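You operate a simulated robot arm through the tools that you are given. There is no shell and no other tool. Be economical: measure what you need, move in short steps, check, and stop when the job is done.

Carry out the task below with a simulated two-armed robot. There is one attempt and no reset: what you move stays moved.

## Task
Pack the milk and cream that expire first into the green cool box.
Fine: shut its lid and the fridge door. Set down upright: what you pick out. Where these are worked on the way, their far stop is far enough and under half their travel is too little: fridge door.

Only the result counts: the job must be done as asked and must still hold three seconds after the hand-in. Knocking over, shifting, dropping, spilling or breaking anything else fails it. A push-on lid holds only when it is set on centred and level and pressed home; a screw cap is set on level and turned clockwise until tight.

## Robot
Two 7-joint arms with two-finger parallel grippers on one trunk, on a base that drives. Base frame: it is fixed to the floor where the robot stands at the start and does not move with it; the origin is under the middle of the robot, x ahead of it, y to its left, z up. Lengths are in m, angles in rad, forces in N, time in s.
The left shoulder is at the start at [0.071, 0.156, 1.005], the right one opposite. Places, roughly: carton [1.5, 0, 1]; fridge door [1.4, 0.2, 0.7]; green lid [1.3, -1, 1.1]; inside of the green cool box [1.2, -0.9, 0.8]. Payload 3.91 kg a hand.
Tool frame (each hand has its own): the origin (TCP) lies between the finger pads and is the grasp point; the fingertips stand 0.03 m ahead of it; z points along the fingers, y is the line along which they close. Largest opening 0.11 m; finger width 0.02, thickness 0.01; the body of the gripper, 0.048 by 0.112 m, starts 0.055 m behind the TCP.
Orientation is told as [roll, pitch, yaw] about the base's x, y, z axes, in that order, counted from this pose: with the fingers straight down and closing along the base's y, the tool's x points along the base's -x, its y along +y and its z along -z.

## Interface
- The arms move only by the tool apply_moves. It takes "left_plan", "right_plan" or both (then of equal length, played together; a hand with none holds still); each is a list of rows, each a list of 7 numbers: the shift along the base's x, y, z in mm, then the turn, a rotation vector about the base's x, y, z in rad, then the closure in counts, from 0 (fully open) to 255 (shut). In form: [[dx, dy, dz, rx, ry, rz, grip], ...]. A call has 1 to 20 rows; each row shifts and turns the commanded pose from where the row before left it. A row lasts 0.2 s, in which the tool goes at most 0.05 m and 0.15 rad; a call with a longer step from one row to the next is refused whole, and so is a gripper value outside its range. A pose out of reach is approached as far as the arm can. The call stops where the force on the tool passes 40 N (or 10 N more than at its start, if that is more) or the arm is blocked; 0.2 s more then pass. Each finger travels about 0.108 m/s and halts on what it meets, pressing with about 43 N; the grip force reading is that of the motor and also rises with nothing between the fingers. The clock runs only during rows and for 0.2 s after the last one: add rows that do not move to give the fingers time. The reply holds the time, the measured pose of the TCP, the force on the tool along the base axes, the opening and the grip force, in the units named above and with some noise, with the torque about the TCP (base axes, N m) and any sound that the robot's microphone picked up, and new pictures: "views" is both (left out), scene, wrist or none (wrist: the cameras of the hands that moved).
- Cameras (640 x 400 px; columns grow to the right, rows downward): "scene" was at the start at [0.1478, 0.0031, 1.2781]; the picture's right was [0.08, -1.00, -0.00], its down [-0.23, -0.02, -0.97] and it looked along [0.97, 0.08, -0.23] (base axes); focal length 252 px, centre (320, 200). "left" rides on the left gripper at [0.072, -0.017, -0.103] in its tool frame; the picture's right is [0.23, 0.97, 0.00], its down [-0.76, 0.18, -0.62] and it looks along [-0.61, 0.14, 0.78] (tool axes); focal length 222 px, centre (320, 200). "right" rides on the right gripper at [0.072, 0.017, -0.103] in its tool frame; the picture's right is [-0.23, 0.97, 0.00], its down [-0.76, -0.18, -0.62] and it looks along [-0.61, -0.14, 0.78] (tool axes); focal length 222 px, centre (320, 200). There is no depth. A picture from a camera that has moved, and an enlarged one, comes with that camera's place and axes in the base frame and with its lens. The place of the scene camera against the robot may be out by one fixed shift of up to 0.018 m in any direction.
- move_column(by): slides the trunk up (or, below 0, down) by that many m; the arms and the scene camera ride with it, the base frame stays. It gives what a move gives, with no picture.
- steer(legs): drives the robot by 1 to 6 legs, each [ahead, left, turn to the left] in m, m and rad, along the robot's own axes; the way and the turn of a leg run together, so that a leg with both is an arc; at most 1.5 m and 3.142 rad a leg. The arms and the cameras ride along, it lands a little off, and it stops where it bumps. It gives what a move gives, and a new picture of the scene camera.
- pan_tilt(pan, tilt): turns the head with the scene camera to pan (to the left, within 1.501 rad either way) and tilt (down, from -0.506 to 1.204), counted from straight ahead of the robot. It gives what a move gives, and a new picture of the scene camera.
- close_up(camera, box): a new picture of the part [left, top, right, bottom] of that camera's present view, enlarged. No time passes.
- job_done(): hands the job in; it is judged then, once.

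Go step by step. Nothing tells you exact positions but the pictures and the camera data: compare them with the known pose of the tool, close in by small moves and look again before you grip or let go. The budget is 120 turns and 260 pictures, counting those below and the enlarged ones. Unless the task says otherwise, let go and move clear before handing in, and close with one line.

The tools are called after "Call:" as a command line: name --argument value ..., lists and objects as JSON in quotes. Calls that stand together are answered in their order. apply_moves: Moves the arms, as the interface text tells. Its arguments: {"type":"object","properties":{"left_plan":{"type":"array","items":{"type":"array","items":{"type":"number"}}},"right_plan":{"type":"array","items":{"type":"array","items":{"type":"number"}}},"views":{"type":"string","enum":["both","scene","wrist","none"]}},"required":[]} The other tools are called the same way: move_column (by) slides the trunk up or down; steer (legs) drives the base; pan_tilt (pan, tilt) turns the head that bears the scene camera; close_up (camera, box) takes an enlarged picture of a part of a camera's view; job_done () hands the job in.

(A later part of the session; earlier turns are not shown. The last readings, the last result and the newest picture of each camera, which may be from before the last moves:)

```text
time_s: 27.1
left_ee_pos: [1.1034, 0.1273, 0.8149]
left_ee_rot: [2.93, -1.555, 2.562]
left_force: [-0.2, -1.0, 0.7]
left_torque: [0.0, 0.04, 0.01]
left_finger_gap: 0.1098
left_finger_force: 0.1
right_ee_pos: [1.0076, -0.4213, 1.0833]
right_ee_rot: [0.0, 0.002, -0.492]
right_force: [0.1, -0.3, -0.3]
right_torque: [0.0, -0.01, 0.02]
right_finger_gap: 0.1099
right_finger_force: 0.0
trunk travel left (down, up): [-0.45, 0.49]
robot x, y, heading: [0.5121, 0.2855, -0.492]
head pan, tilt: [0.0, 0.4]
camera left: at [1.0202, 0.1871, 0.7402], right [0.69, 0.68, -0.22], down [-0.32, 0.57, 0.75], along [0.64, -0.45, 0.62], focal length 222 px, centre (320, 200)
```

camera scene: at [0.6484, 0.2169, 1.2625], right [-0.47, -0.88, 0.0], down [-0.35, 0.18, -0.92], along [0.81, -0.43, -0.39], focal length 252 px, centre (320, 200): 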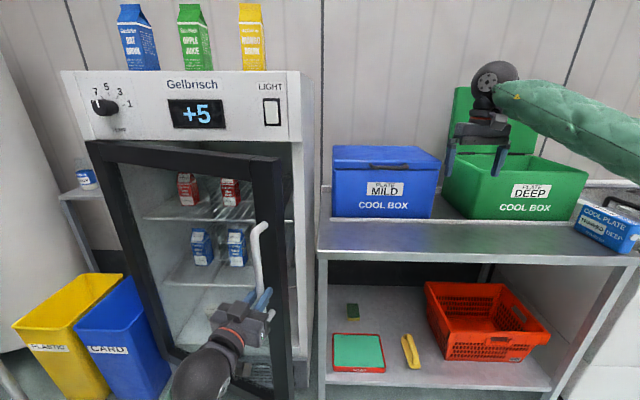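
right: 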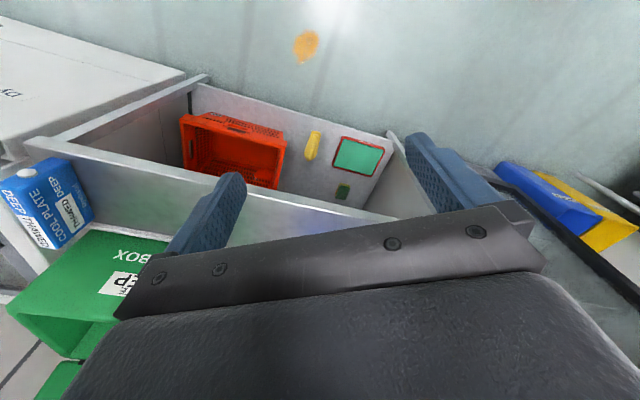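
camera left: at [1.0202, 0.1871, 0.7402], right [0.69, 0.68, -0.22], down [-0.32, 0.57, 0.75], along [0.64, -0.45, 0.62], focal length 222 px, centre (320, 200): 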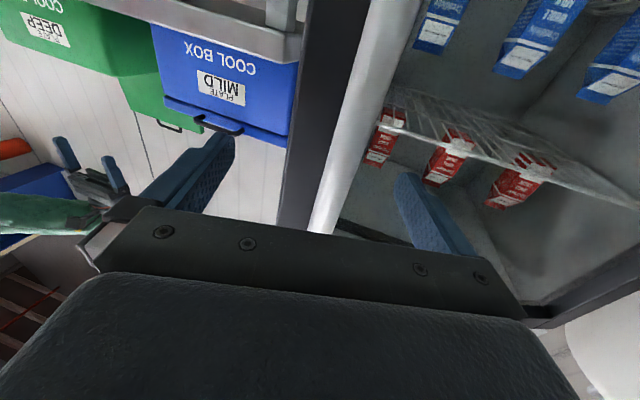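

Call:
steer --legs '[[-0.17, 0.05, 0]]'

```text
time_s: 28.6
left_ee_pos: [0.9763, 0.2511, 0.8151]
left_ee_rot: [2.942, -1.556, 2.551]
left_force: [0.1, -0.5, -0.3]
left_torque: [0.02, -0.01, -0.03]
left_finger_gap: 0.1101
left_finger_force: 0.1
right_ee_pos: [0.8816, -0.2957, 1.0843]
right_ee_rot: [0.0, -0.002, -0.49]
right_force: [-0.3, 1.2, 0.6]
right_torque: [-0.01, -0.03, 0.0]
right_finger_gap: 0.1096
right_finger_force: 0.1
trunk travel left (down, up): [-0.45, 0.49]
robot x, y, heading: [0.3882, 0.4056, -0.485]
head pan, tilt: [0.0, 0.4]
camera scene: at [0.5168, 0.3374, 1.2627], right [-0.47, -0.88, 0.0], down [-0.34, 0.18, -0.92], along [0.81, -0.43, -0.39], focal length 252 px, centre (320, 200)
```

scene: 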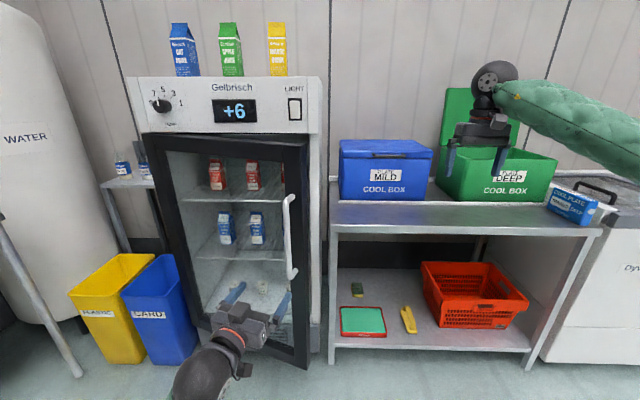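

Call:
apply_moves --left_plan '[[-17, -31.8, 9, 0, 0, 0.058, 255], [-17, -31.8, 9, 0, 0, 0.058, 255], [-17, -31.8, 9, 0, 0, 0.058, 255], [-17, -31.8, 9, 0, 0, 0.058, 255], [-17, -31.8, 9, 0, 0, 0.058, 255], [0, 0, 0, 0, 0, 0, 255]]' --views "none"

Call:
steer --legs '[[0.2, 0, 0]]'

```text
time_s: 29.8
left_ee_pos: [0.9129, 0.1267, 0.811]
left_ee_rot: [1.682, -1.346, -2.21]
left_force: [-0.1, -0.5, -0.2]
left_torque: [0.01, -0.01, -0.02]
left_finger_gap: 0.0
left_finger_force: 37.6
right_ee_pos: [0.8832, -0.297, 1.0832]
right_ee_rot: [0.002, 0.002, -0.491]
right_force: [0.6, 0.8, -0.5]
right_torque: [0.03, 0.02, 0.01]
right_finger_gap: 0.1099
right_finger_force: 0.1
trunk travel left (down, up): [-0.45, 0.49]
robot x, y, heading: [0.3867, 0.4067, -0.49]
head pan, tilt: [0.0, 0.4]
stopped in row 5 (left hand): the arm was blocked; the commanded pose is now the measured one
```

```text
time_s: 31.4
left_ee_pos: [1.0908, 0.0359, 0.8084]
left_ee_rot: [1.677, -1.347, -2.198]
left_force: [-1.0, 0.5, 0.6]
left_torque: [-0.02, 0.01, 0.01]
left_finger_gap: 0.0002
left_finger_force: 37.8
right_ee_pos: [1.064, -0.3873, 1.0814]
right_ee_rot: [0.0, 0.001, -0.487]
right_force: [0.5, 0.4, -0.7]
right_torque: [0.02, 0.02, -0.01]
right_finger_gap: 0.1101
right_finger_force: 0.1
trunk travel left (down, up): [-0.45, 0.49]
robot x, y, heading: [0.5615, 0.3127, -0.48]
head pan, tilt: [0.0, 0.4]
camera scene: at [0.6955, 0.2431, 1.2622], right [-0.47, -0.89, 0.0], down [-0.35, 0.18, -0.92], along [0.81, -0.43, -0.39], focal length 252 px, centre (320, 200)
```

scene: 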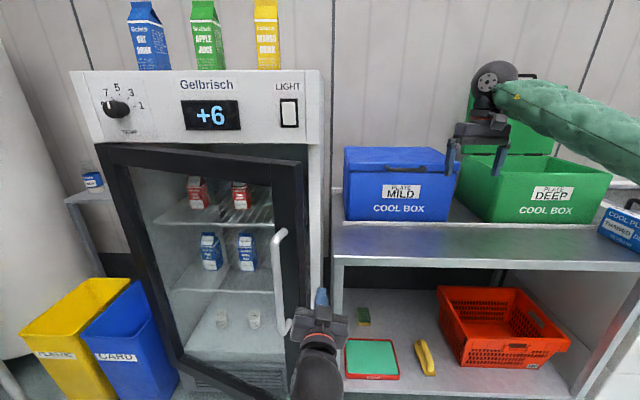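

Call:
close_up --camera "left" --box '[0, 0, 640, 400]'

Call:
close_up --camera "scene" --box '[240, 220, 380, 400]'

```text
1.00 times, centred on (320, 200) of left (not enlarged: the box is as wide or as high as the picture)
camera zoom: at [1.0036, 0.0855, 0.7312], right [0.5, 0.87, -0.01], down [-0.55, 0.33, 0.77], along [0.67, -0.38, 0.64], focal length 222 px, centre (320, 200)
```

zoom: 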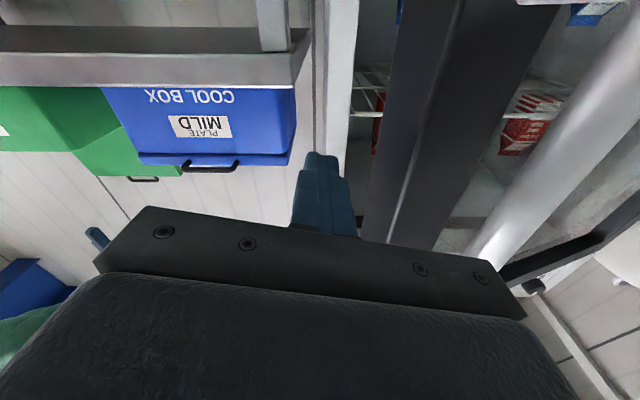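

```text
2.22 times, centred on (310, 310) of scene
camera zoom: at [0.6955, 0.2431, 1.2622], right [-0.47, -0.89, 0.0], down [-0.35, 0.18, -0.92], along [0.81, -0.43, -0.39], focal length 561 px, centre (342, -44)
```

zoom: 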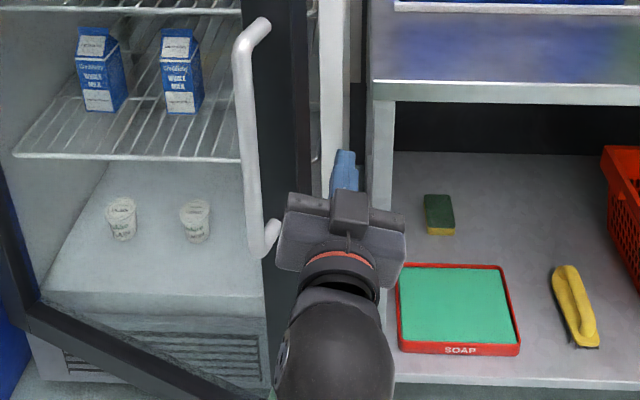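

Call:
apply_moves --left_plan '[[-16.5, -30.9, 10, 0, 0, 0, 255], [26.5, -14.1, 10, 0, 0, 0, 255], [26.5, -14.1, 10, 0, 0, 0, 255], [26.5, -14.1, 10, 0, 0, 0, 255], [0, 0, 0, 0, 0, 0, 255]]'

```text
time_s: 32.2
left_ee_pos: [1.1363, 0.0007, 0.7889]
left_ee_rot: [1.568, -1.2, -2.094]
left_force: [-0.3, 0.0, -0.1]
left_torque: [0.0, 0.02, -0.02]
left_finger_gap: 0.0002
left_finger_force: 38.0
right_ee_pos: [1.0627, -0.3877, 1.0828]
right_ee_rot: [0.001, 0.0, -0.486]
right_force: [0.1, -0.3, 0.6]
right_torque: [0.02, 0.0, -0.01]
right_finger_gap: 0.1101
right_finger_force: 0.1
trunk travel left (down, up): [-0.45, 0.49]
robot x, y, heading: [0.5653, 0.3153, -0.487]
head pan, tilt: [0.0, 0.4]
stopped in row 4 (left hand): the arm was blocked; the commanded pose is now the measured one
camera scene: at [0.6945, 0.2439, 1.2624], right [-0.47, -0.89, 0.0], down [-0.34, 0.18, -0.92], along [0.82, -0.43, -0.39], focal length 252 px, centre (320, 200)
camera left: at [1.0538, 0.0617, 0.7152], right [0.5, 0.86, 0.14], down [-0.59, 0.22, 0.77], along [0.63, -0.47, 0.62], focal length 222 px, centre (320, 200)
```

scene: 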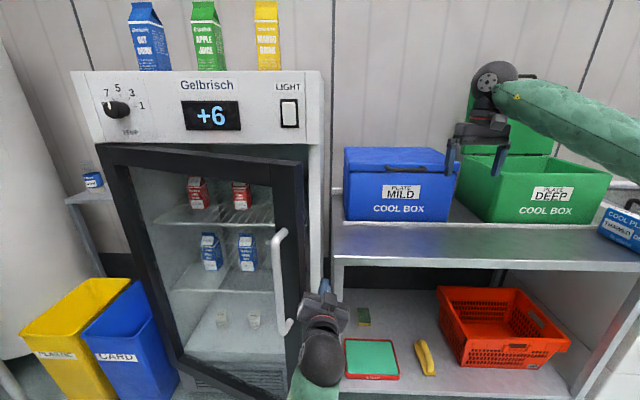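
left: 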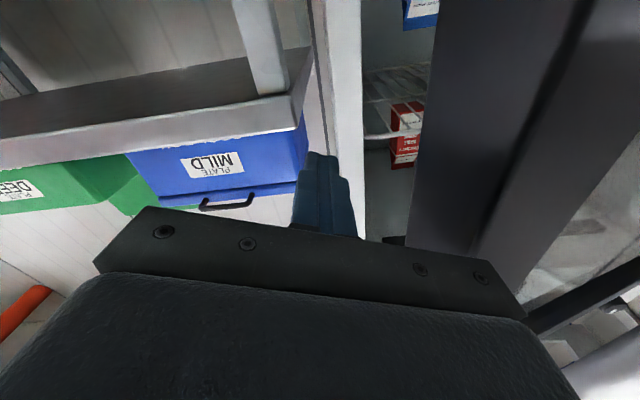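

Call:
apply_moves --left_plan '[[12, 22, 3, 0, 0, 0, 255], [12, 22, 3, 0, 0, 0, 255], [12, 22, 3, 0, 0, 0, 255], [12, 22, 3, 0, 0, 0, 255]]'

```text
time_s: 32.8
left_ee_pos: [1.1486, 0.027, 0.7926]
left_ee_rot: [1.566, -1.207, -2.105]
left_force: [-4.9, -4.6, 2.6]
left_torque: [0.01, 0.05, 0.09]
left_finger_gap: 0.0
left_finger_force: 38.2
right_ee_pos: [1.0623, -0.387, 1.0826]
right_ee_rot: [0.0, 0.002, -0.483]
right_force: [0.4, -0.3, 0.0]
right_torque: [-0.02, -0.02, 0.0]
right_finger_gap: 0.1102
right_finger_force: 0.1
trunk travel left (down, up): [-0.45, 0.49]
robot x, y, heading: [0.5644, 0.3145, -0.485]
head pan, tilt: [0.0, 0.4]
stopped in row 2 (left hand): the force on the tool passed its limit at 77 N (the readings are from after the stop); the commanded pose is now the measured one
camera scene: at [0.6943, 0.2438, 1.2625], right [-0.47, -0.88, 0.0], down [-0.34, 0.18, -0.92], along [0.81, -0.43, -0.39], focal length 252 px, centre (320, 200)
camera left: at [1.0654, 0.0882, 0.7193], right [0.51, 0.85, 0.13], down [-0.59, 0.23, 0.78], along [0.63, -0.47, 0.62], focal length 222 px, centre (320, 200)
```

scene: 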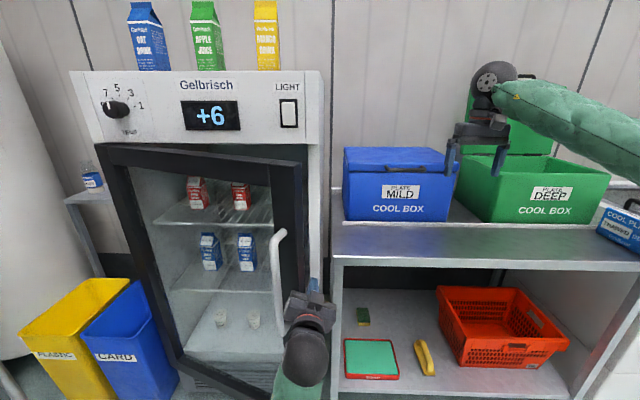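
left: 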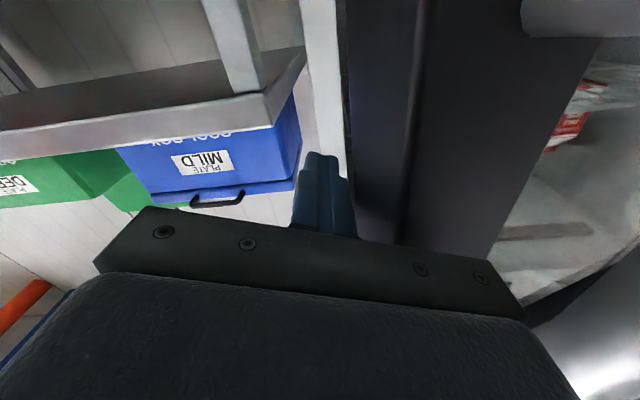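

Left hand can't hook from here (joint limits). I back off and will use the right hand, which lies straight in front of the gap.

Call:
steer --legs '[[-0.23, 0, 0], [0, 0.107, 0]]'

```text
time_s: 35.3
left_ee_pos: [0.9968, 0.2289, 0.7943]
left_ee_rot: [1.565, -1.208, -2.105]
left_force: [-0.1, 0.3, 0.0]
left_torque: [0.02, 0.0, -0.02]
left_finger_gap: 0.0001
left_finger_force: 38.0
right_ee_pos: [0.9095, -0.1849, 1.0841]
right_ee_rot: [-0.001, 0.001, -0.487]
right_force: [-0.4, 0.4, 0.6]
right_torque: [0.0, 0.02, -0.03]
right_finger_gap: 0.11
right_finger_force: 0.1
trunk travel left (down, up): [-0.45, 0.49]
robot x, y, heading: [0.4132, 0.5194, -0.488]
head pan, tilt: [0.0, 0.4]
camera scene: at [0.5419, 0.4466, 1.2625], right [-0.47, -0.88, 0.0], down [-0.34, 0.18, -0.92], along [0.81, -0.43, -0.39], focal length 252 px, centre (320, 200)
```

scene: 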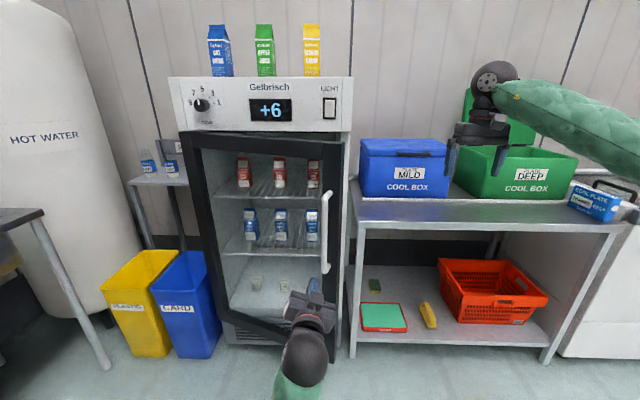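

Call:
apply_moves --left_plan '[[1.7, 25.8, 23.6, -0.104, 0.062, 0, 0], [1.7, 25.8, 23.6, -0.104, 0.062, 0, 0], [1.7, 25.8, 23.6, -0.104, 0.062, 0, 0], [1.7, 25.8, 23.6, 0.0673, 0.1261, 0, 0], [1.7, 25.8, 23.6, 0.0673, 0.1261, 0, 0], [1.7, 25.8, 23.6, 0.0673, 0.1261, 0, 0], [1.7, 25.8, 23.6, 0.0673, 0.1261, 0, 0], [1.7, 25.8, 23.6, 0.0673, 0.1261, 0, 0], [1.7, 25.8, 23.6, 0.0673, 0.1261, 0, 0], [1.7, 25.8, 23.6, 0.0673, 0.1261, 0, 0], [1.7, 25.8, 23.6, 0.0673, 0.1261, 0, 0], [1.7, 25.8, 23.6, 0.0673, 0.1261, 0, 0], [1.7, 25.8, 23.6, 0.0673, 0.1261, 0, 0], [1.7, 25.8, 23.6, 0.0673, 0.1261, 0, 0], [0, 0, 0, 0, 0, 0, 0]]' --right_plan '[[0, 0, 0, 0, 0, 0, 0], [0, 0, 0, 0, 0, 0, 0], [4.8, 16.6, -14.6, -0.0673, -0.1261, 0, 255], [4.8, 16.6, -14.6, -0.0673, -0.1261, 0, 255], [4.8, 16.6, -14.6, -0.0673, -0.1261, 0, 255], [4.8, 16.6, -14.6, -0.0673, -0.1261, 0, 255], [4.8, 16.6, -14.6, -0.0673, -0.1261, 0, 255], [4.8, 16.6, -14.6, -0.0673, -0.1261, 0, 255], [4.8, 16.6, -14.6, -0.0673, -0.1261, 0, 255], [4.8, 16.6, -14.6, -0.0673, -0.1261, 0, 255], [4.8, 16.6, -14.6, -0.0673, -0.1261, 0, 255], [4.8, 16.6, -14.6, -0.0673, -0.1261, 0, 255], [4.8, 16.6, -14.6, -0.0673, -0.1261, 0, 255], [4.8, 16.6, -14.6, 0, 0, 0, 255], [0, 0, 0, 0, 0, 0, 255]]'

```text
time_s: 37.1
left_ee_pos: [1.0857, 0.4325, 0.9283]
left_ee_rot: [0.188, -0.9, -0.583]
left_force: [-0.3, 0.9, -0.2]
left_torque: [0.02, 0.01, 0.02]
left_finger_gap: 0.1101
left_finger_force: 0.1
left hand out of reach, approached as far as the arm can: row 4, 5, 6, 8, 9
right_ee_pos: [0.9385, -0.089, 0.9967]
right_ee_rot: [-0.005, -0.837, -0.483]
right_force: [0.5, -0.4, 0.2]
right_torque: [-0.01, -0.01, 0.0]
right_finger_gap: 0.0
right_finger_force: 38.0
trunk travel left (down, up): [-0.45, 0.49]
robot x, y, heading: [0.414, 0.5161, -0.486]
head pan, tilt: [0.0, 0.4]
stopped in row 9 (left hand): the arm was blocked; the commanded pose is now the measured one
camera scene: at [0.5413, 0.4456, 1.2626], right [-0.47, -0.88, 0.0], down [-0.34, 0.18, -0.92], along [0.82, -0.43, -0.39], focal length 252 px, centre (320, 200)
camera right: at [0.835, -0.0153, 1.0123], right [0.59, 0.79, 0.17], down [-0.04, -0.18, 0.98], along [0.81, -0.59, -0.07], focal length 222 px, centre (320, 200)
camera left: at [0.9651, 0.4693, 0.9304], right [0.29, 0.96, -0.06], down [0.0, 0.07, 1.0], along [0.96, -0.29, 0.02], focal length 222 px, centre (320, 200)
```

scene: 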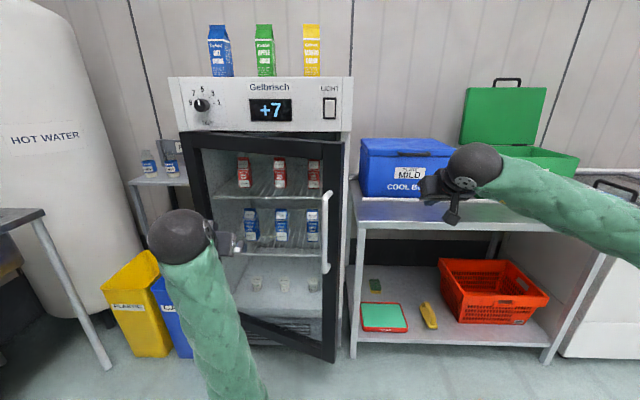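
right: 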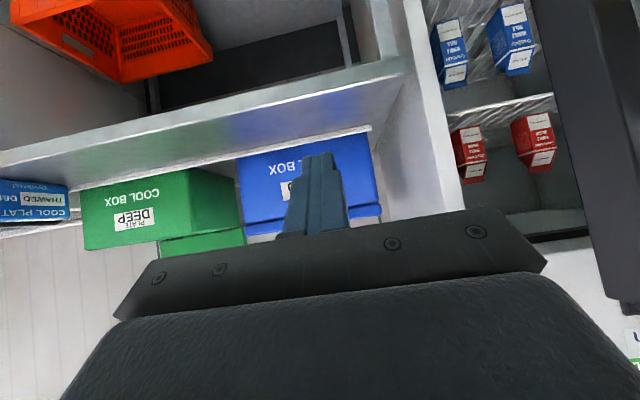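
left: 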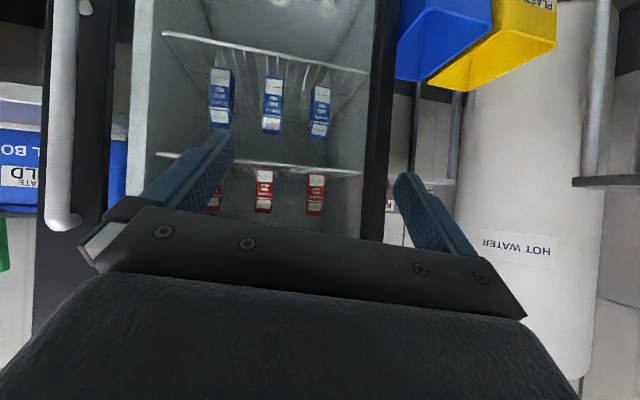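

Call:
apply_moves --left_plan '[[-9.1, 22.4, 24, 0.0606, 0.1134, 0, 0], [-9.1, 22.4, 24, 0.0606, 0.1134, 0, 0], [-9.1, 22.4, 24, 0.0606, 0.1134, 0, 0], [-9.1, 22.4, 24, 0.0606, 0.1134, 0, 0], [-9.1, 22.4, 24, 0.0606, 0.1134, 0, 0], [-9.1, 22.4, 24, 0.0606, 0.1134, 0, 0], [-9.1, 22.4, 24, 0.0606, 0.1134, 0, 0]]' --right_plan '[[10, 20, -19.5, -0.0575, -0.1076, 0, 255], [10, 20, -19.5, -0.0575, -0.1076, 0, 255], [10, 20, -19.5, -0.0575, -0.1076, 0, 255], [10, 20, -19.5, -0.0575, -0.1076, 0, 255], [10, 20, -19.5, -0.0575, -0.1076, 0, 255], [10, 20, -19.5, -0.0575, -0.1076, 0, 255], [0, 0, 0, 0, 0, 0, 255]]' --views "scene"

```text
time_s: 37.6
left_ee_pos: [1.1289, 0.4995, 0.9006]
left_ee_rot: [0.355, -0.734, -0.61]
left_force: [-0.4, -0.4, 0.6]
left_torque: [-0.01, 0.0, -0.02]
left_finger_gap: 0.1099
left_finger_force: 0.1
left hand out of reach, approached as far as the arm can: row 1, 2
right_ee_pos: [0.9512, -0.0611, 0.9721]
right_ee_rot: [-0.009, -0.994, -0.477]
right_force: [-0.5, 0.0, 0.1]
right_torque: [-0.04, 0.01, -0.03]
right_finger_gap: 0.0001
right_finger_force: 37.3
trunk travel left (down, up): [-0.45, 0.49]
robot x, y, heading: [0.412, 0.5182, -0.481]
head pan, tilt: [0.0, 0.4]
stopped in row 2 (left hand): the arm was blocked; the commanded pose is now the measured one
camera scene: at [0.5414, 0.4459, 1.2626], right [-0.46, -0.89, 0.0], down [-0.34, 0.18, -0.92], along [0.82, -0.43, -0.39], focal length 252 px, centre (320, 200)
```

scene: 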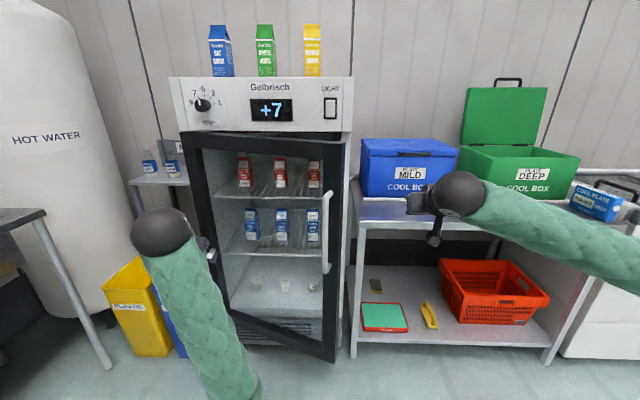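

Call:
apply_moves --right_plan '[[10, 20, -19.5, -0.0575, -0.1076, 0, 255], [10, 20, -19.5, -0.0575, -0.1076, 0, 255], [10, 20, -19.5, -0.0575, -0.1076, 0, 255], [10, 20, -19.5, -0.0575, -0.1076, 0, 255], [8, 16, -15, -0.0575, -0.1076, 0, 255], [0, 0, 0, 0, 0, 0, 255]]' --views "wrist"

Call:
apply_moves --left_plan '[[0, 0, 30, 0, 0, 0, 0], [0, 0, 30, 0, 0, 0, 0], [0, 0, 30, 0, 0, 0, 0], [0, 0, 30, 0, 0, 0, 0], [0, 0, 30, 0, 0, 0, 0]]' --views "scene"

```text
time_s: 39.0
left_ee_pos: [1.1297, 0.4992, 0.9009]
left_ee_rot: [0.356, -0.734, -0.607]
left_force: [0.3, 1.0, 0.3]
left_torque: [0.02, -0.02, 0.0]
left_finger_gap: 0.1101
left_finger_force: 0.0
right_ee_pos: [0.9728, -0.021, 0.9312]
right_ee_rot: [-0.02, -1.239, -0.472]
right_force: [0.1, 1.2, -0.3]
right_torque: [-0.02, -0.01, 0.03]
right_finger_gap: 0.0002
right_finger_force: 38.3
right hand out of reach, approached as far as the arm can: row 3, 4, 5
trunk travel left (down, up): [-0.45, 0.49]
robot x, y, heading: [0.4118, 0.5164, -0.488]
head pan, tilt: [0.0, 0.4]
camera right: at [0.8729, 0.0501, 0.8975], right [0.52, 0.83, 0.21], down [-0.38, 0.01, 0.92], along [0.76, -0.56, 0.32], focal length 222 px, centre (320, 200)
```

right: 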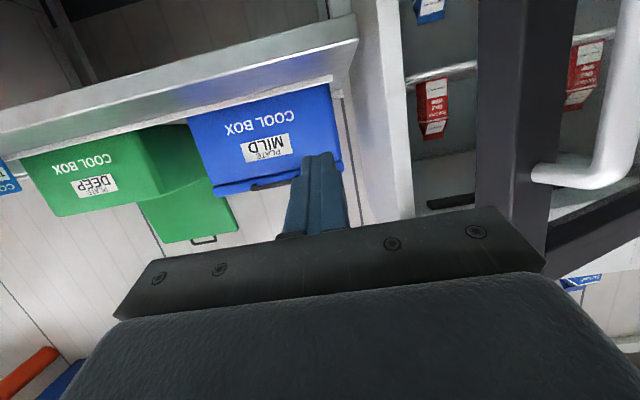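

```text
time_s: 40.2
left_ee_pos: [1.1727, 0.5075, 1.028]
left_ee_rot: [0.392, -0.738, -0.609]
left_force: [0.2, -0.8, 0.4]
left_torque: [0.01, -0.02, 0.0]
left_finger_gap: 0.1102
left_finger_force: 0.0
left hand out of reach, approached as far as the arm can: row 3, 4, 5
right_ee_pos: [0.9719, -0.022, 0.9326]
right_ee_rot: [-0.017, -1.239, -0.469]
right_force: [-0.9, 1.3, 0.3]
right_torque: [0.0, -0.03, -0.02]
right_finger_gap: 0.0
right_finger_force: 37.9
trunk travel left (down, up): [-0.45, 0.49]
robot x, y, heading: [0.4109, 0.5205, -0.481]
head pan, tilt: [0.0, 0.4]
camera scene: at [0.541, 0.4453, 1.2624], right [-0.46, -0.89, 0.0], down [-0.34, 0.18, -0.92], along [0.82, -0.43, -0.39], focal length 252 px, centre (320, 200)
```

scene: 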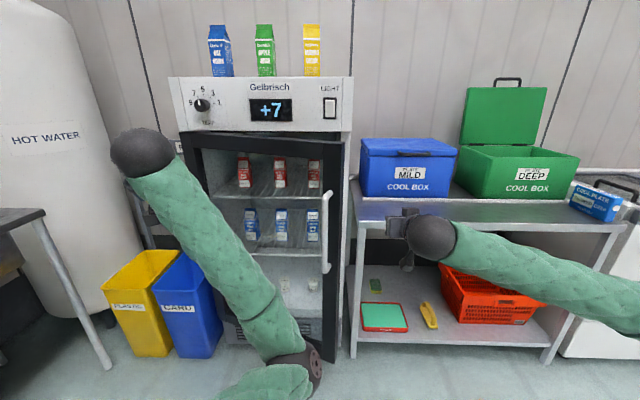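

Call:
apply_moves --left_plan '[[0, 0, 8, 0.0704, 0.1009, 0, 0], [0, 0, 8, 0.0704, 0.1009, 0, 0], [0, 0, 8, 0.0704, 0.1009, 0, 0], [0, 0, 8, 0.0704, 0.1009, 0, 0], [0, 0, 8, 0.0704, 0.1009, 0, 0], [0, 0, 8, 0.0704, 0.1009, 0, 0], [0, 0, 0, -0.1066, 0.0744, 0.04, 0], [0, 0, 0, -0.1066, 0.0744, 0.04, 0], [0, 0, 0, -0.1066, 0.0744, 0.04, 0], [0, 0, 0, 0, 0, 0, 0]]' --views "scene"

```text
time_s: 42.4
left_ee_pos: [1.3205, 0.5639, 1.0275]
left_ee_rot: [-0.038, 0.031, -0.494]
left_force: [-0.3, 0.0, -0.3]
left_torque: [-0.02, 0.01, 0.0]
left_finger_gap: 0.11
left_finger_force: 0.1
left hand out of reach, approached as far as the arm can: row 1, 2, 3, 4, 5, 6, 7, 8, 9
right_ee_pos: [0.9725, -0.0214, 0.9322]
right_ee_rot: [-0.019, -1.24, -0.469]
right_force: [-0.4, -0.1, -1.0]
right_torque: [-0.02, 0.01, 0.0]
right_finger_gap: 0.0001
right_finger_force: 38.0
trunk travel left (down, up): [-0.45, 0.49]
robot x, y, heading: [0.4084, 0.5167, -0.487]
head pan, tilt: [0.0, 0.4]
camera scene: at [0.5419, 0.4454, 1.2623], right [-0.46, -0.89, 0.0], down [-0.35, 0.18, -0.92], along [0.82, -0.43, -0.39], focal length 252 px, centre (320, 200)
```

scene: 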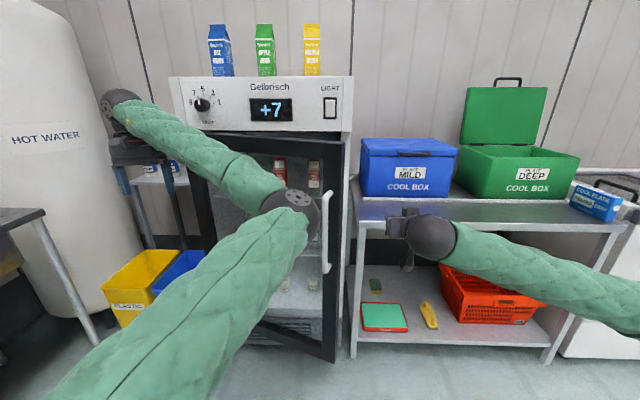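

Call:
apply_moves --left_plan '[[-26, 14, 10, 0, 0, 0, 0], [-26, 14, 10, 0, 0, 0, 0], [-26, 14, 10, 0, 0, 0, 0], [-26, 14, 10, 0, 0, 0, 0], [-26, 14, 10, 0, 0, 0, 0], [-26, 14, 10, 0, 0, 0, 0], [-26, 14, 0, 0, 0, 0, 0], [-26, 14, 0, 0, 0, 0, 0]]' --views "scene"

```text
time_s: 44.2
left_ee_pos: [1.1392, 0.7051, 1.0909]
left_ee_rot: [-0.034, 0.029, -0.492]
left_force: [-0.1, -0.6, 0.4]
left_torque: [-0.02, 0.03, 0.01]
left_finger_gap: 0.1103
left_finger_force: 0.0
left hand out of reach, approached as far as the arm can: row 1, 2, 3, 4, 5
right_ee_pos: [0.973, -0.022, 0.9329]
right_ee_rot: [-0.018, -1.24, -0.47]
right_force: [0.0, 0.0, -0.4]
right_torque: [0.01, 0.0, -0.02]
right_finger_gap: 0.0001
right_finger_force: 37.9
trunk travel left (down, up): [-0.45, 0.49]
robot x, y, heading: [0.412, 0.5219, -0.479]
head pan, tilt: [0.0, 0.4]
camera scene: at [0.5412, 0.4459, 1.2625], right [-0.46, -0.89, 0.0], down [-0.34, 0.18, -0.92], along [0.82, -0.43, -0.39], focal length 252 px, centre (320, 200)
```

scene: 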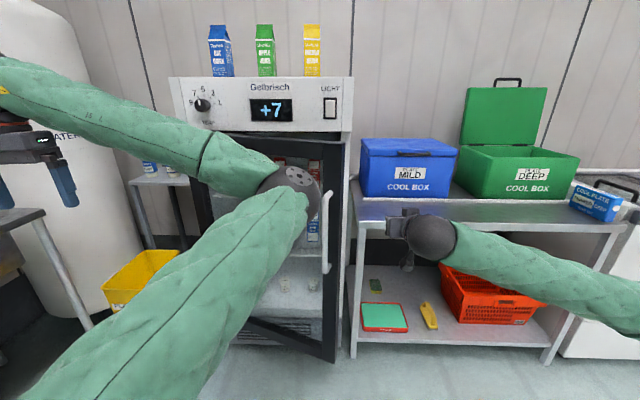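

The left elbow has folded inward and blocks the view. I stretch that arm out to the side to free it.

Call:
apply_moves --left_plan '[[9.7, 44.7, 13, 0, 0, 0, 0], [9.7, 44.7, 13, 0, 0, 0, 0], [9.7, 44.7, 13, 0, 0, 0, 0], [9.7, 44.7, 13, 0, 0, 0, 0], [9.7, 44.7, 13, 0, 0, 0, 0], [9.7, 44.7, 13, 0, 0, 0, 0], [9.7, 44.7, 13, 0, 0, 0, 0], [9.7, 44.7, 13, 0, 0, 0, 0], [0, 0, 0, 0, 0, 0, 0]]' --views "scene"

```text
time_s: 46.2
left_ee_pos: [1.2164, 1.0605, 1.1907]
left_ee_rot: [-0.037, 0.03, -0.494]
left_force: [0.3, 0.1, -0.3]
left_torque: [0.01, 0.01, -0.02]
left_finger_gap: 0.11
left_finger_force: 0.1
right_ee_pos: [0.9728, -0.0221, 0.933]
right_ee_rot: [-0.017, -1.239, -0.471]
right_force: [0.9, 0.2, -0.8]
right_torque: [-0.02, 0.0, 0.05]
right_finger_gap: 0.0
right_finger_force: 37.5
trunk travel left (down, up): [-0.45, 0.49]
robot x, y, heading: [0.4126, 0.5185, -0.482]
head pan, tilt: [0.0, 0.4]
camera scene: at [0.5414, 0.4449, 1.2624], right [-0.46, -0.89, 0.0], down [-0.34, 0.18, -0.92], along [0.82, -0.43, -0.39], focal length 252 px, centre (320, 200)
```

scene: 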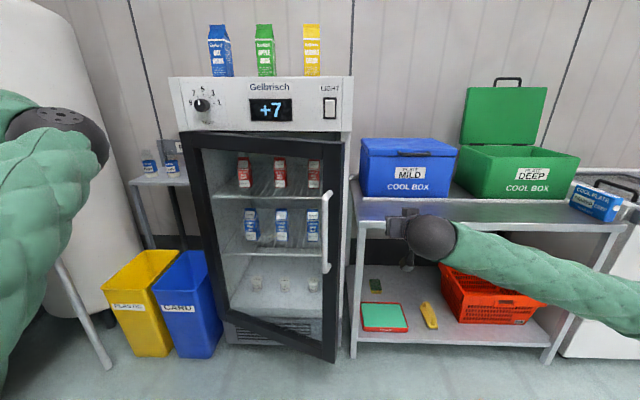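

Call:
steer --legs '[[0.1, 0.02, 0]]'

Call:
apply_moves --right_plan '[[22, -2, 0, 0, 0, 0, 255], [22, -2, 0, 0, 0, 0, 255], [22, -10, 0, 0, 0, 0, 255], [22, -10, 0, 0, 0, 0, 255], [0, 0, 0, 0, 0, 0, 255]]'

```text
time_s: 47.4
left_ee_pos: [1.3155, 1.0324, 1.1895]
left_ee_rot: [-0.039, 0.03, -0.493]
left_force: [0.1, 0.1, -1.0]
left_torque: [0.02, 0.03, 0.01]
left_finger_gap: 0.1102
left_finger_force: 0.1
right_ee_pos: [1.0703, -0.0508, 0.9303]
right_ee_rot: [-0.023, -1.238, -0.467]
right_force: [-0.2, -0.4, -0.6]
right_torque: [-0.01, -0.02, -0.01]
right_finger_gap: 0.0001
right_finger_force: 37.8
trunk travel left (down, up): [-0.45, 0.49]
robot x, y, heading: [0.5069, 0.4869, -0.485]
head pan, tilt: [0.0, 0.4]
camera scene: at [0.6407, 0.4171, 1.2622], right [-0.47, -0.89, 0.0], down [-0.35, 0.18, -0.92], along [0.81, -0.43, -0.39], focal length 252 px, centre (320, 200)
```

scene: 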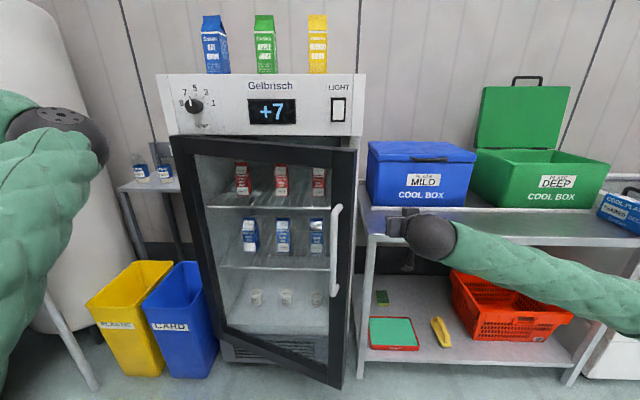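

```text
time_s: 48.6
left_ee_pos: [1.3151, 1.0326, 1.1903]
left_ee_rot: [-0.037, 0.029, -0.493]
left_force: [0.0, 0.2, 0.2]
left_torque: [0.03, 0.01, 0.03]
left_finger_gap: 0.1101
left_finger_force: 0.0
right_ee_pos: [1.1575, -0.0748, 0.9331]
right_ee_rot: [-0.019, -1.239, -0.468]
right_force: [-0.2, -0.1, -0.1]
right_torque: [0.04, 0.03, 0.01]
right_finger_gap: 0.0
right_finger_force: 37.1
trunk travel left (down, up): [-0.45, 0.49]
robot x, y, heading: [0.5103, 0.4874, -0.482]
head pan, tilt: [0.0, 0.4]
camera scene: at [0.6387, 0.4175, 1.2625], right [-0.47, -0.89, 0.0], down [-0.34, 0.18, -0.92], along [0.82, -0.43, -0.39], focal length 252 px, centre (320, 200)
camera right: at [1.0578, -0.0035, 0.8983], right [0.52, 0.83, 0.21], down [-0.38, 0.01, 0.92], along [0.76, -0.56, 0.32], focal length 222 px, centre (320, 200)
```

scene: 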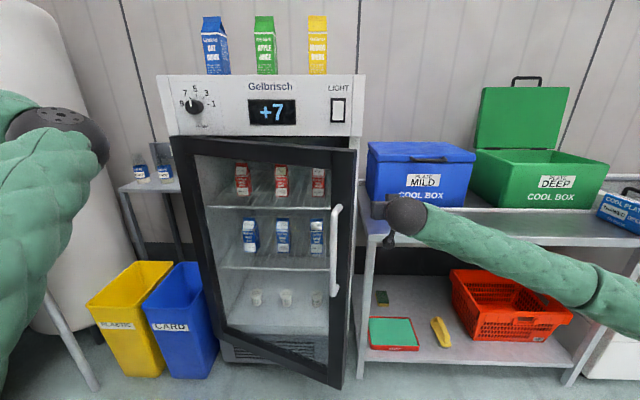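
right: 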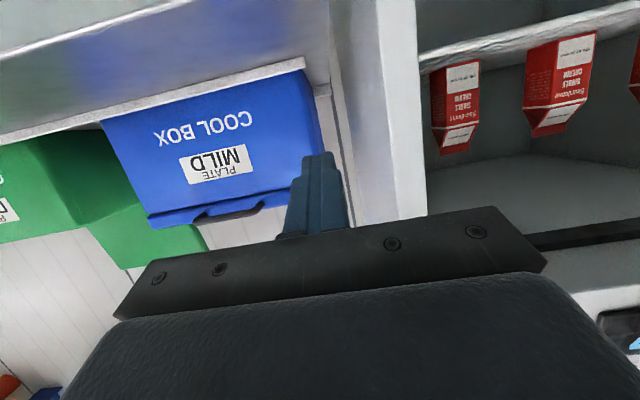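

Call:
apply_moves --right_plan '[[14.1, 26.5, 0, 0, 0, 0, 255], [14.1, 26.5, 0, 0, 0, 0, 255], [9, 26.5, 0, 0, 0, 0, 255], [7, 26.5, 0, 0, 0, 0, 255], [5, 26.5, 0, 0, 0, 0, 255], [5, 26.5, 0, 0, 0, 0, 255]]'

```text
time_s: 49.2
left_ee_pos: [1.3161, 1.0305, 1.1901]
left_ee_rot: [-0.038, 0.03, -0.494]
left_force: [0.5, -0.7, 0.2]
left_torque: [0.04, 0.03, -0.01]
left_finger_gap: 0.11
left_finger_force: 0.0
right_ee_pos: [1.1789, -0.0338, 0.9318]
right_ee_rot: [-0.019, -1.24, -0.478]
right_force: [0.9, -0.2, 0.2]
right_torque: [0.02, -0.02, 0.01]
right_finger_gap: 0.0001
right_finger_force: 37.8
trunk travel left (down, up): [-0.45, 0.49]
robot x, y, heading: [0.507, 0.4884, -0.485]
head pan, tilt: [0.0, 0.4]
stopped in row 2 (right hand): the force on the tool passed its limit at 94 N (the readings are from after the stop); the commanded pose is now the measured one
camera scene: at [0.6389, 0.4169, 1.2624], right [-0.47, -0.88, 0.0], down [-0.34, 0.18, -0.92], along [0.81, -0.43, -0.39], focal length 252 px, centre (320, 200)
camera right: at [1.0814, 0.0386, 0.8964], right [0.53, 0.82, 0.21], down [-0.38, 0.01, 0.92], along [0.76, -0.57, 0.32], focal length 222 px, centre (320, 200)
```

scene: 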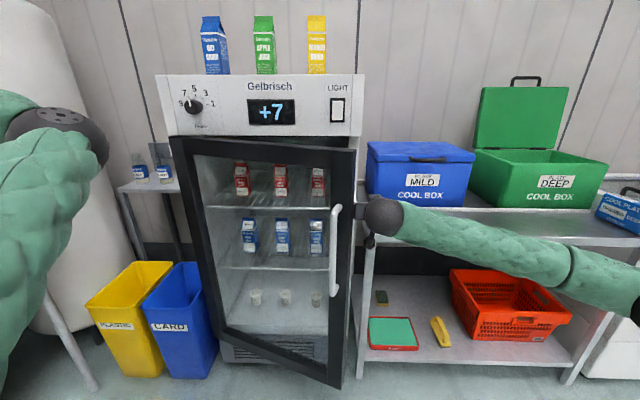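
right: 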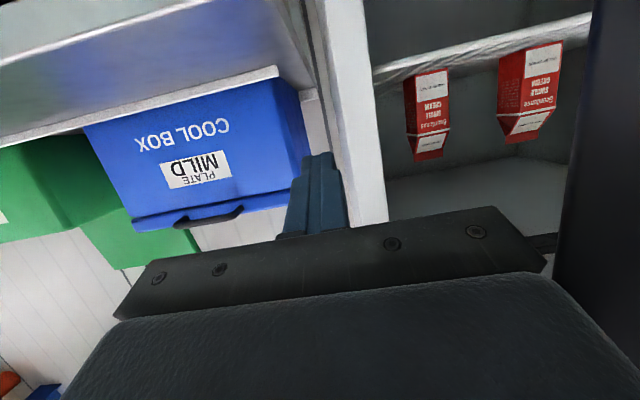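

Call:
apply_moves --right_plan '[[-14, -26, 0, 0, 0, 0, 255], [10, -5, 0, 0, 0, 0.13, 255], [10, -5, 0, 0, 0, 0.13, 255], [0, 0, 0, 0, 0, 0.13, 255], [0, 0, 0, 0, 0, 0.13, 255], [0, 0, 0, 0, 0, 0.13, 255], [0, 0, 0, 0, 0, 0, 255]]'

```text
time_s: 50.8
left_ee_pos: [1.315, 1.0328, 1.1902]
left_ee_rot: [-0.038, 0.029, -0.493]
left_force: [0.1, -0.4, 0.2]
left_torque: [-0.02, 0.02, -0.01]
left_finger_gap: 0.1099
left_finger_force: 0.0
right_ee_pos: [1.1877, -0.0699, 0.9316]
right_ee_rot: [-0.017, -1.239, 0.171]
right_force: [0.3, -0.5, 0.6]
right_torque: [0.03, 0.03, 0.01]
right_finger_gap: 0.0002
right_finger_force: 37.4
trunk travel left (down, up): [-0.45, 0.49]
robot x, y, heading: [0.5087, 0.4866, -0.486]
head pan, tilt: [0.0, 0.4]
camera scene: at [0.639, 0.4174, 1.2624], right [-0.47, -0.88, 0.0], down [-0.34, 0.18, -0.92], along [0.81, -0.43, -0.39], focal length 252 px, centre (320, 200)
camera right: at [1.0647, -0.0715, 0.8964], right [-0.08, 0.97, 0.21], down [-0.31, -0.22, 0.92], along [0.95, 0.01, 0.32], focal length 222 px, centre (320, 200)
```

scene: 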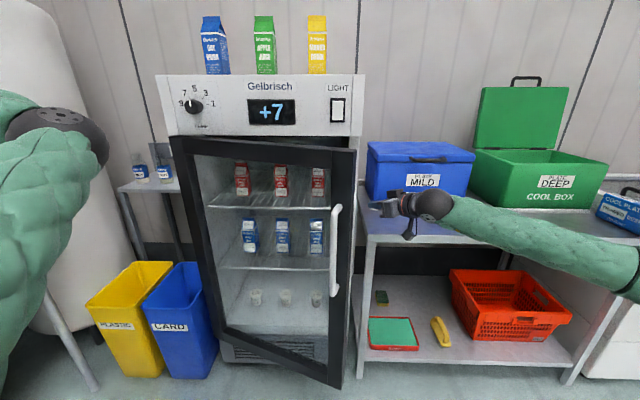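
right: 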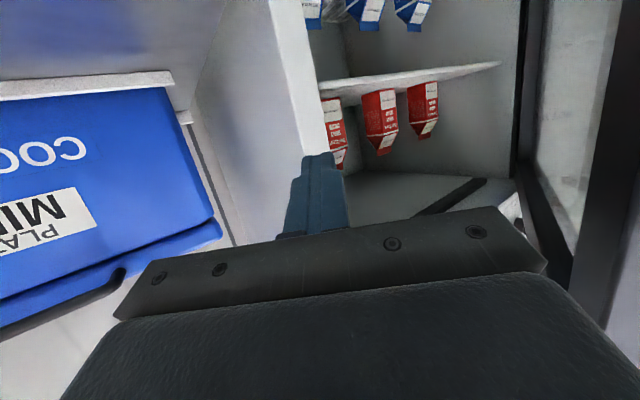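

Call:
apply_moves --right_plan '[[14, 26, 0, 0, 0, 0.12, 255], [14, 26, 0, 0, 0, 0.12, 255], [10, 20, 0, 0, 0, 0.12, 255], [0, 0, 0, 0, 0, 0, 255]]'

```text
time_s: 51.8
left_ee_pos: [1.3122, 1.0346, 1.1915]
left_ee_rot: [-0.036, 0.027, -0.493]
left_force: [-1.2, 1.3, -0.6]
left_torque: [-0.02, -0.07, 0.02]
left_finger_gap: 0.1101
left_finger_force: 0.0
right_ee_pos: [1.2315, 0.0209, 0.9326]
right_ee_rot: [-0.03, -1.266, 0.48]
right_force: [-0.1, 0.0, 0.2]
right_torque: [0.01, 0.04, -0.04]
right_finger_gap: 0.0001
right_finger_force: 37.7
right hand out of reach, approached as far as the arm can: row 3
trunk travel left (down, up): [-0.45, 0.49]
robot x, y, heading: [0.5089, 0.4888, -0.488]
head pan, tilt: [0.0, 0.4]
camera scene: at [0.6358, 0.4183, 1.2627], right [-0.47, -0.88, 0.0], down [-0.34, 0.18, -0.92], along [0.82, -0.43, -0.39], focal length 252 px, centre (320, 200)
camera right: at [1.1158, -0.0179, 0.8935], right [-0.37, 0.91, 0.21], down [-0.26, -0.31, 0.91], along [0.89, 0.28, 0.35], focal length 222 px, centre (320, 200)
```

scene: 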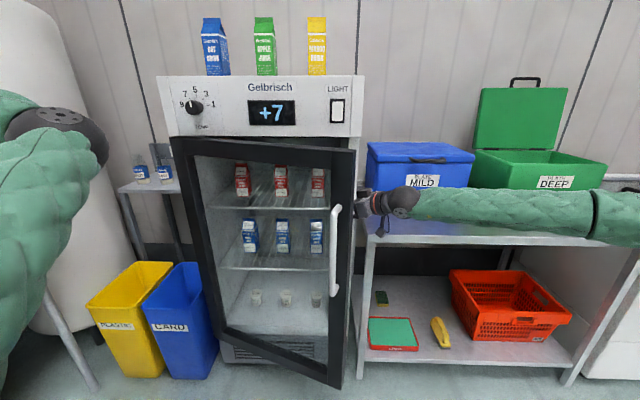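
right: 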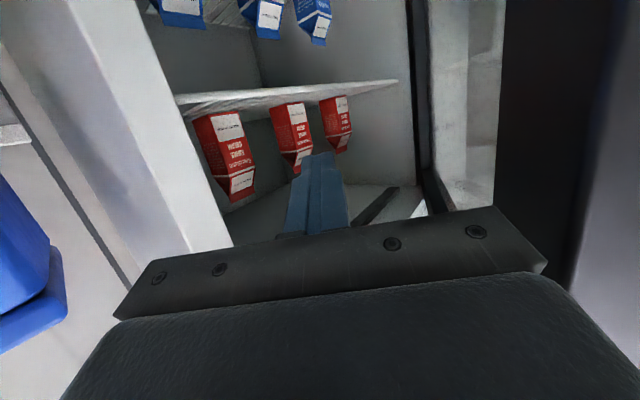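

Call:
apply_moves --right_plan '[[-10, 16, 0, 0, 0, 0, 255], [-14, 18, 0, 0, 0, 0, 255], [-16, 19, 0, 0, 0, 0, 255], [-16, 19, 0, 0, 0, 0, 255], [-16, 19, 0, 0, 0, 0, 255], [-16, 19, 0, 0, 0, 0, 255]]'

```text
time_s: 53.2
left_ee_pos: [1.315, 1.0325, 1.1899]
left_ee_rot: [-0.04, 0.027, -0.495]
left_force: [0.2, -0.1, 0.5]
left_torque: [-0.04, -0.03, -0.02]
left_finger_gap: 0.1098
left_finger_force: 0.0
right_ee_pos: [1.1346, 0.1126, 0.9321]
right_ee_rot: [-0.02, -1.237, 0.531]
right_force: [-0.4, -0.8, -0.7]
right_torque: [-0.02, 0.01, 0.0]
right_finger_gap: 0.0001
right_finger_force: 38.1
trunk travel left (down, up): [-0.45, 0.49]
robot x, y, heading: [0.5075, 0.4892, -0.486]
head pan, tilt: [0.0, 0.4]
camera scene: at [0.6384, 0.4173, 1.2626], right [-0.47, -0.88, 0.0], down [-0.34, 0.18, -0.92], along [0.81, -0.43, -0.39], focal length 252 px, centre (320, 200)
camera right: at [1.0209, 0.0673, 0.8962], right [-0.41, 0.89, 0.21], down [-0.21, -0.32, 0.92], along [0.89, 0.34, 0.32], focal length 222 px, centre (320, 200)
```

scene: 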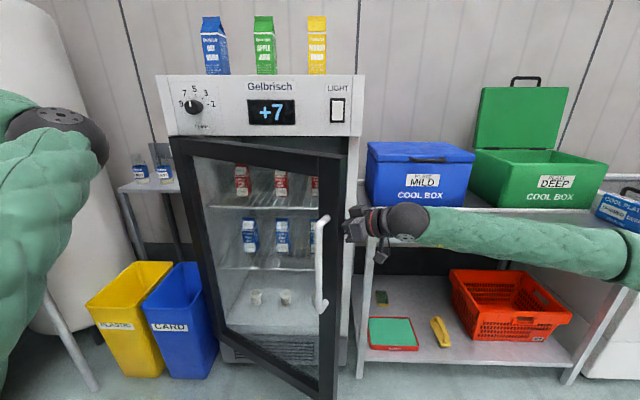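
right: 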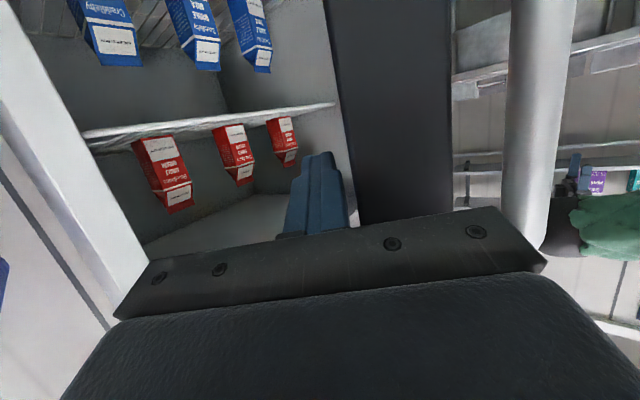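

Call:
apply_moves --right_plan '[[-11, 22, 0, 0, 0, 0, 255], [-9, 23, 0, 0, 0, 0, 255], [-7.9, 23.5, 0, 0, 0, 0, 255], [-6, 24, 0, 0, 0, 0, 255], [-4, 24, 0, 0, 0, 0, 255], [-2.9, 24, 0, 0, 0, 0, 255], [-1, 24, 0, 0, 0, 0, 255]]'

```text
time_s: 53.9
left_ee_pos: [1.3174, 1.0306, 1.188]
left_ee_rot: [-0.039, 0.029, -0.498]
left_force: [0.6, 0.4, -0.7]
left_torque: [-0.06, 0.04, -0.02]
left_finger_gap: 0.11
left_finger_force: 0.1
right_ee_pos: [1.1108, 0.1644, 0.93]
right_ee_rot: [-0.025, -1.236, 0.532]
right_force: [-13.8, -5.8, -1.1]
right_torque: [0.29, -0.57, 0.25]
right_finger_gap: 0.0
right_finger_force: 37.8
trunk travel left (down, up): [-0.45, 0.49]
robot x, y, heading: [0.5073, 0.485, -0.488]
head pan, tilt: [0.0, 0.4]
stopped in row 3 (right hand): the force on the tool passed its limit at 51 N (the readings are from after the stop); the commanded pose is now the measured one
camera scene: at [0.6396, 0.4178, 1.2624], right [-0.47, -0.88, 0.0], down [-0.35, 0.18, -0.92], along [0.81, -0.43, -0.39], focal length 252 px, centre (320, 200)
camera right: at [0.9977, 0.1186, 0.8953], right [-0.41, 0.89, 0.21], down [-0.21, -0.31, 0.93], along [0.89, 0.34, 0.32], focal length 222 px, centre (320, 200)
```

scene: 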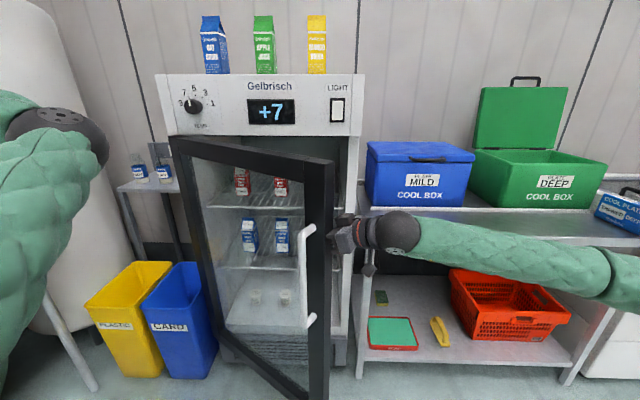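
right: 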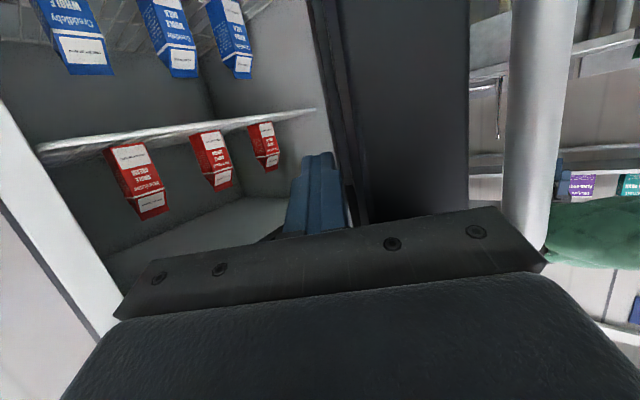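

Call:
apply_moves --right_plan '[[-9, -3, 0, 0, 0, 0, 255], [-7.5, 23.8, 0, 0, 0, -0.04, 255], [-6.4, 24.1, 0, 0, 0, -0.04, 255], [-5.5, 24.4, 0, 0, 0, -0.04, 255], [-4.3, 24.7, 0, 0, 0, -0.04, 255], [-3.4, 24.8, 0, 0, 0, -0.04, 255], [-2.1, 25, 0, 0, 0, -0.04, 255], [-1.4, 25, 0, 0, 0, -0.04, 255], [0, 25, 0, 0, 0, -0.04, 255]]'

```text
time_s: 54.9
left_ee_pos: [1.3152, 1.0283, 1.1909]
left_ee_rot: [-0.039, 0.029, -0.499]
left_force: [0.9, 1.3, -1.4]
left_torque: [0.02, 0.01, 0.0]
left_finger_gap: 0.1099
left_finger_force: 0.1
right_ee_pos: [1.0797, 0.2245, 0.93]
right_ee_rot: [-0.027, -1.236, 0.424]
right_force: [-25.3, -8.6, -0.8]
right_torque: [0.35, -1.03, 0.43]
right_finger_gap: 0.0
right_finger_force: 37.7
trunk travel left (down, up): [-0.45, 0.49]
robot x, y, heading: [0.5097, 0.4861, -0.491]
head pan, tilt: [0.0, 0.4]
stopped in row 4 (right hand): the force on the tool passed its limit at 52 N (the readings are from after the stop); the commanded pose is now the measured one
camera scene: at [0.6359, 0.4162, 1.2627], right [-0.47, -0.88, 0.0], down [-0.34, 0.18, -0.92], along [0.81, -0.43, -0.39], focal length 252 px, centre (320, 200)
camera right: at [0.9619, 0.1927, 0.8953], right [-0.31, 0.93, 0.21], down [-0.25, -0.29, 0.92], along [0.92, 0.24, 0.32], focal length 222 px, centre (320, 200)
```

scene: 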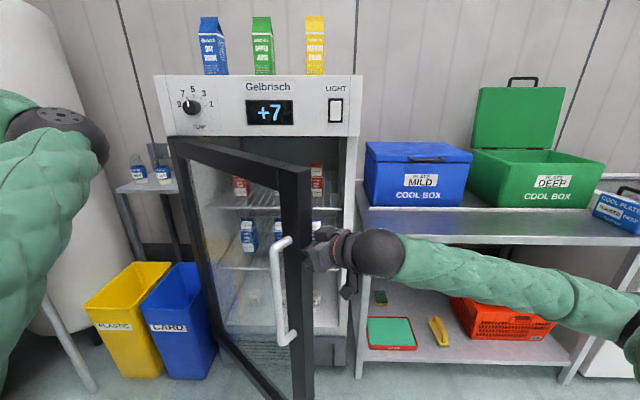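
right: 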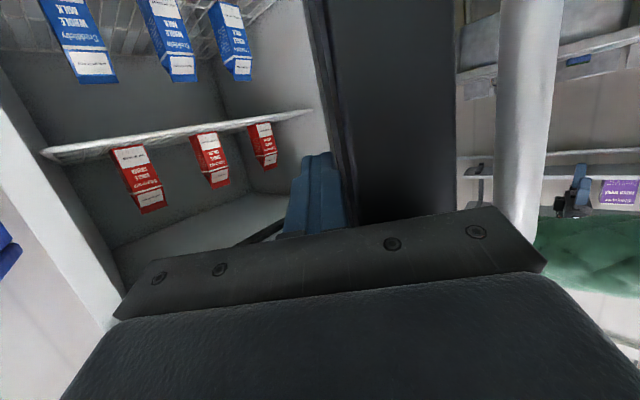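

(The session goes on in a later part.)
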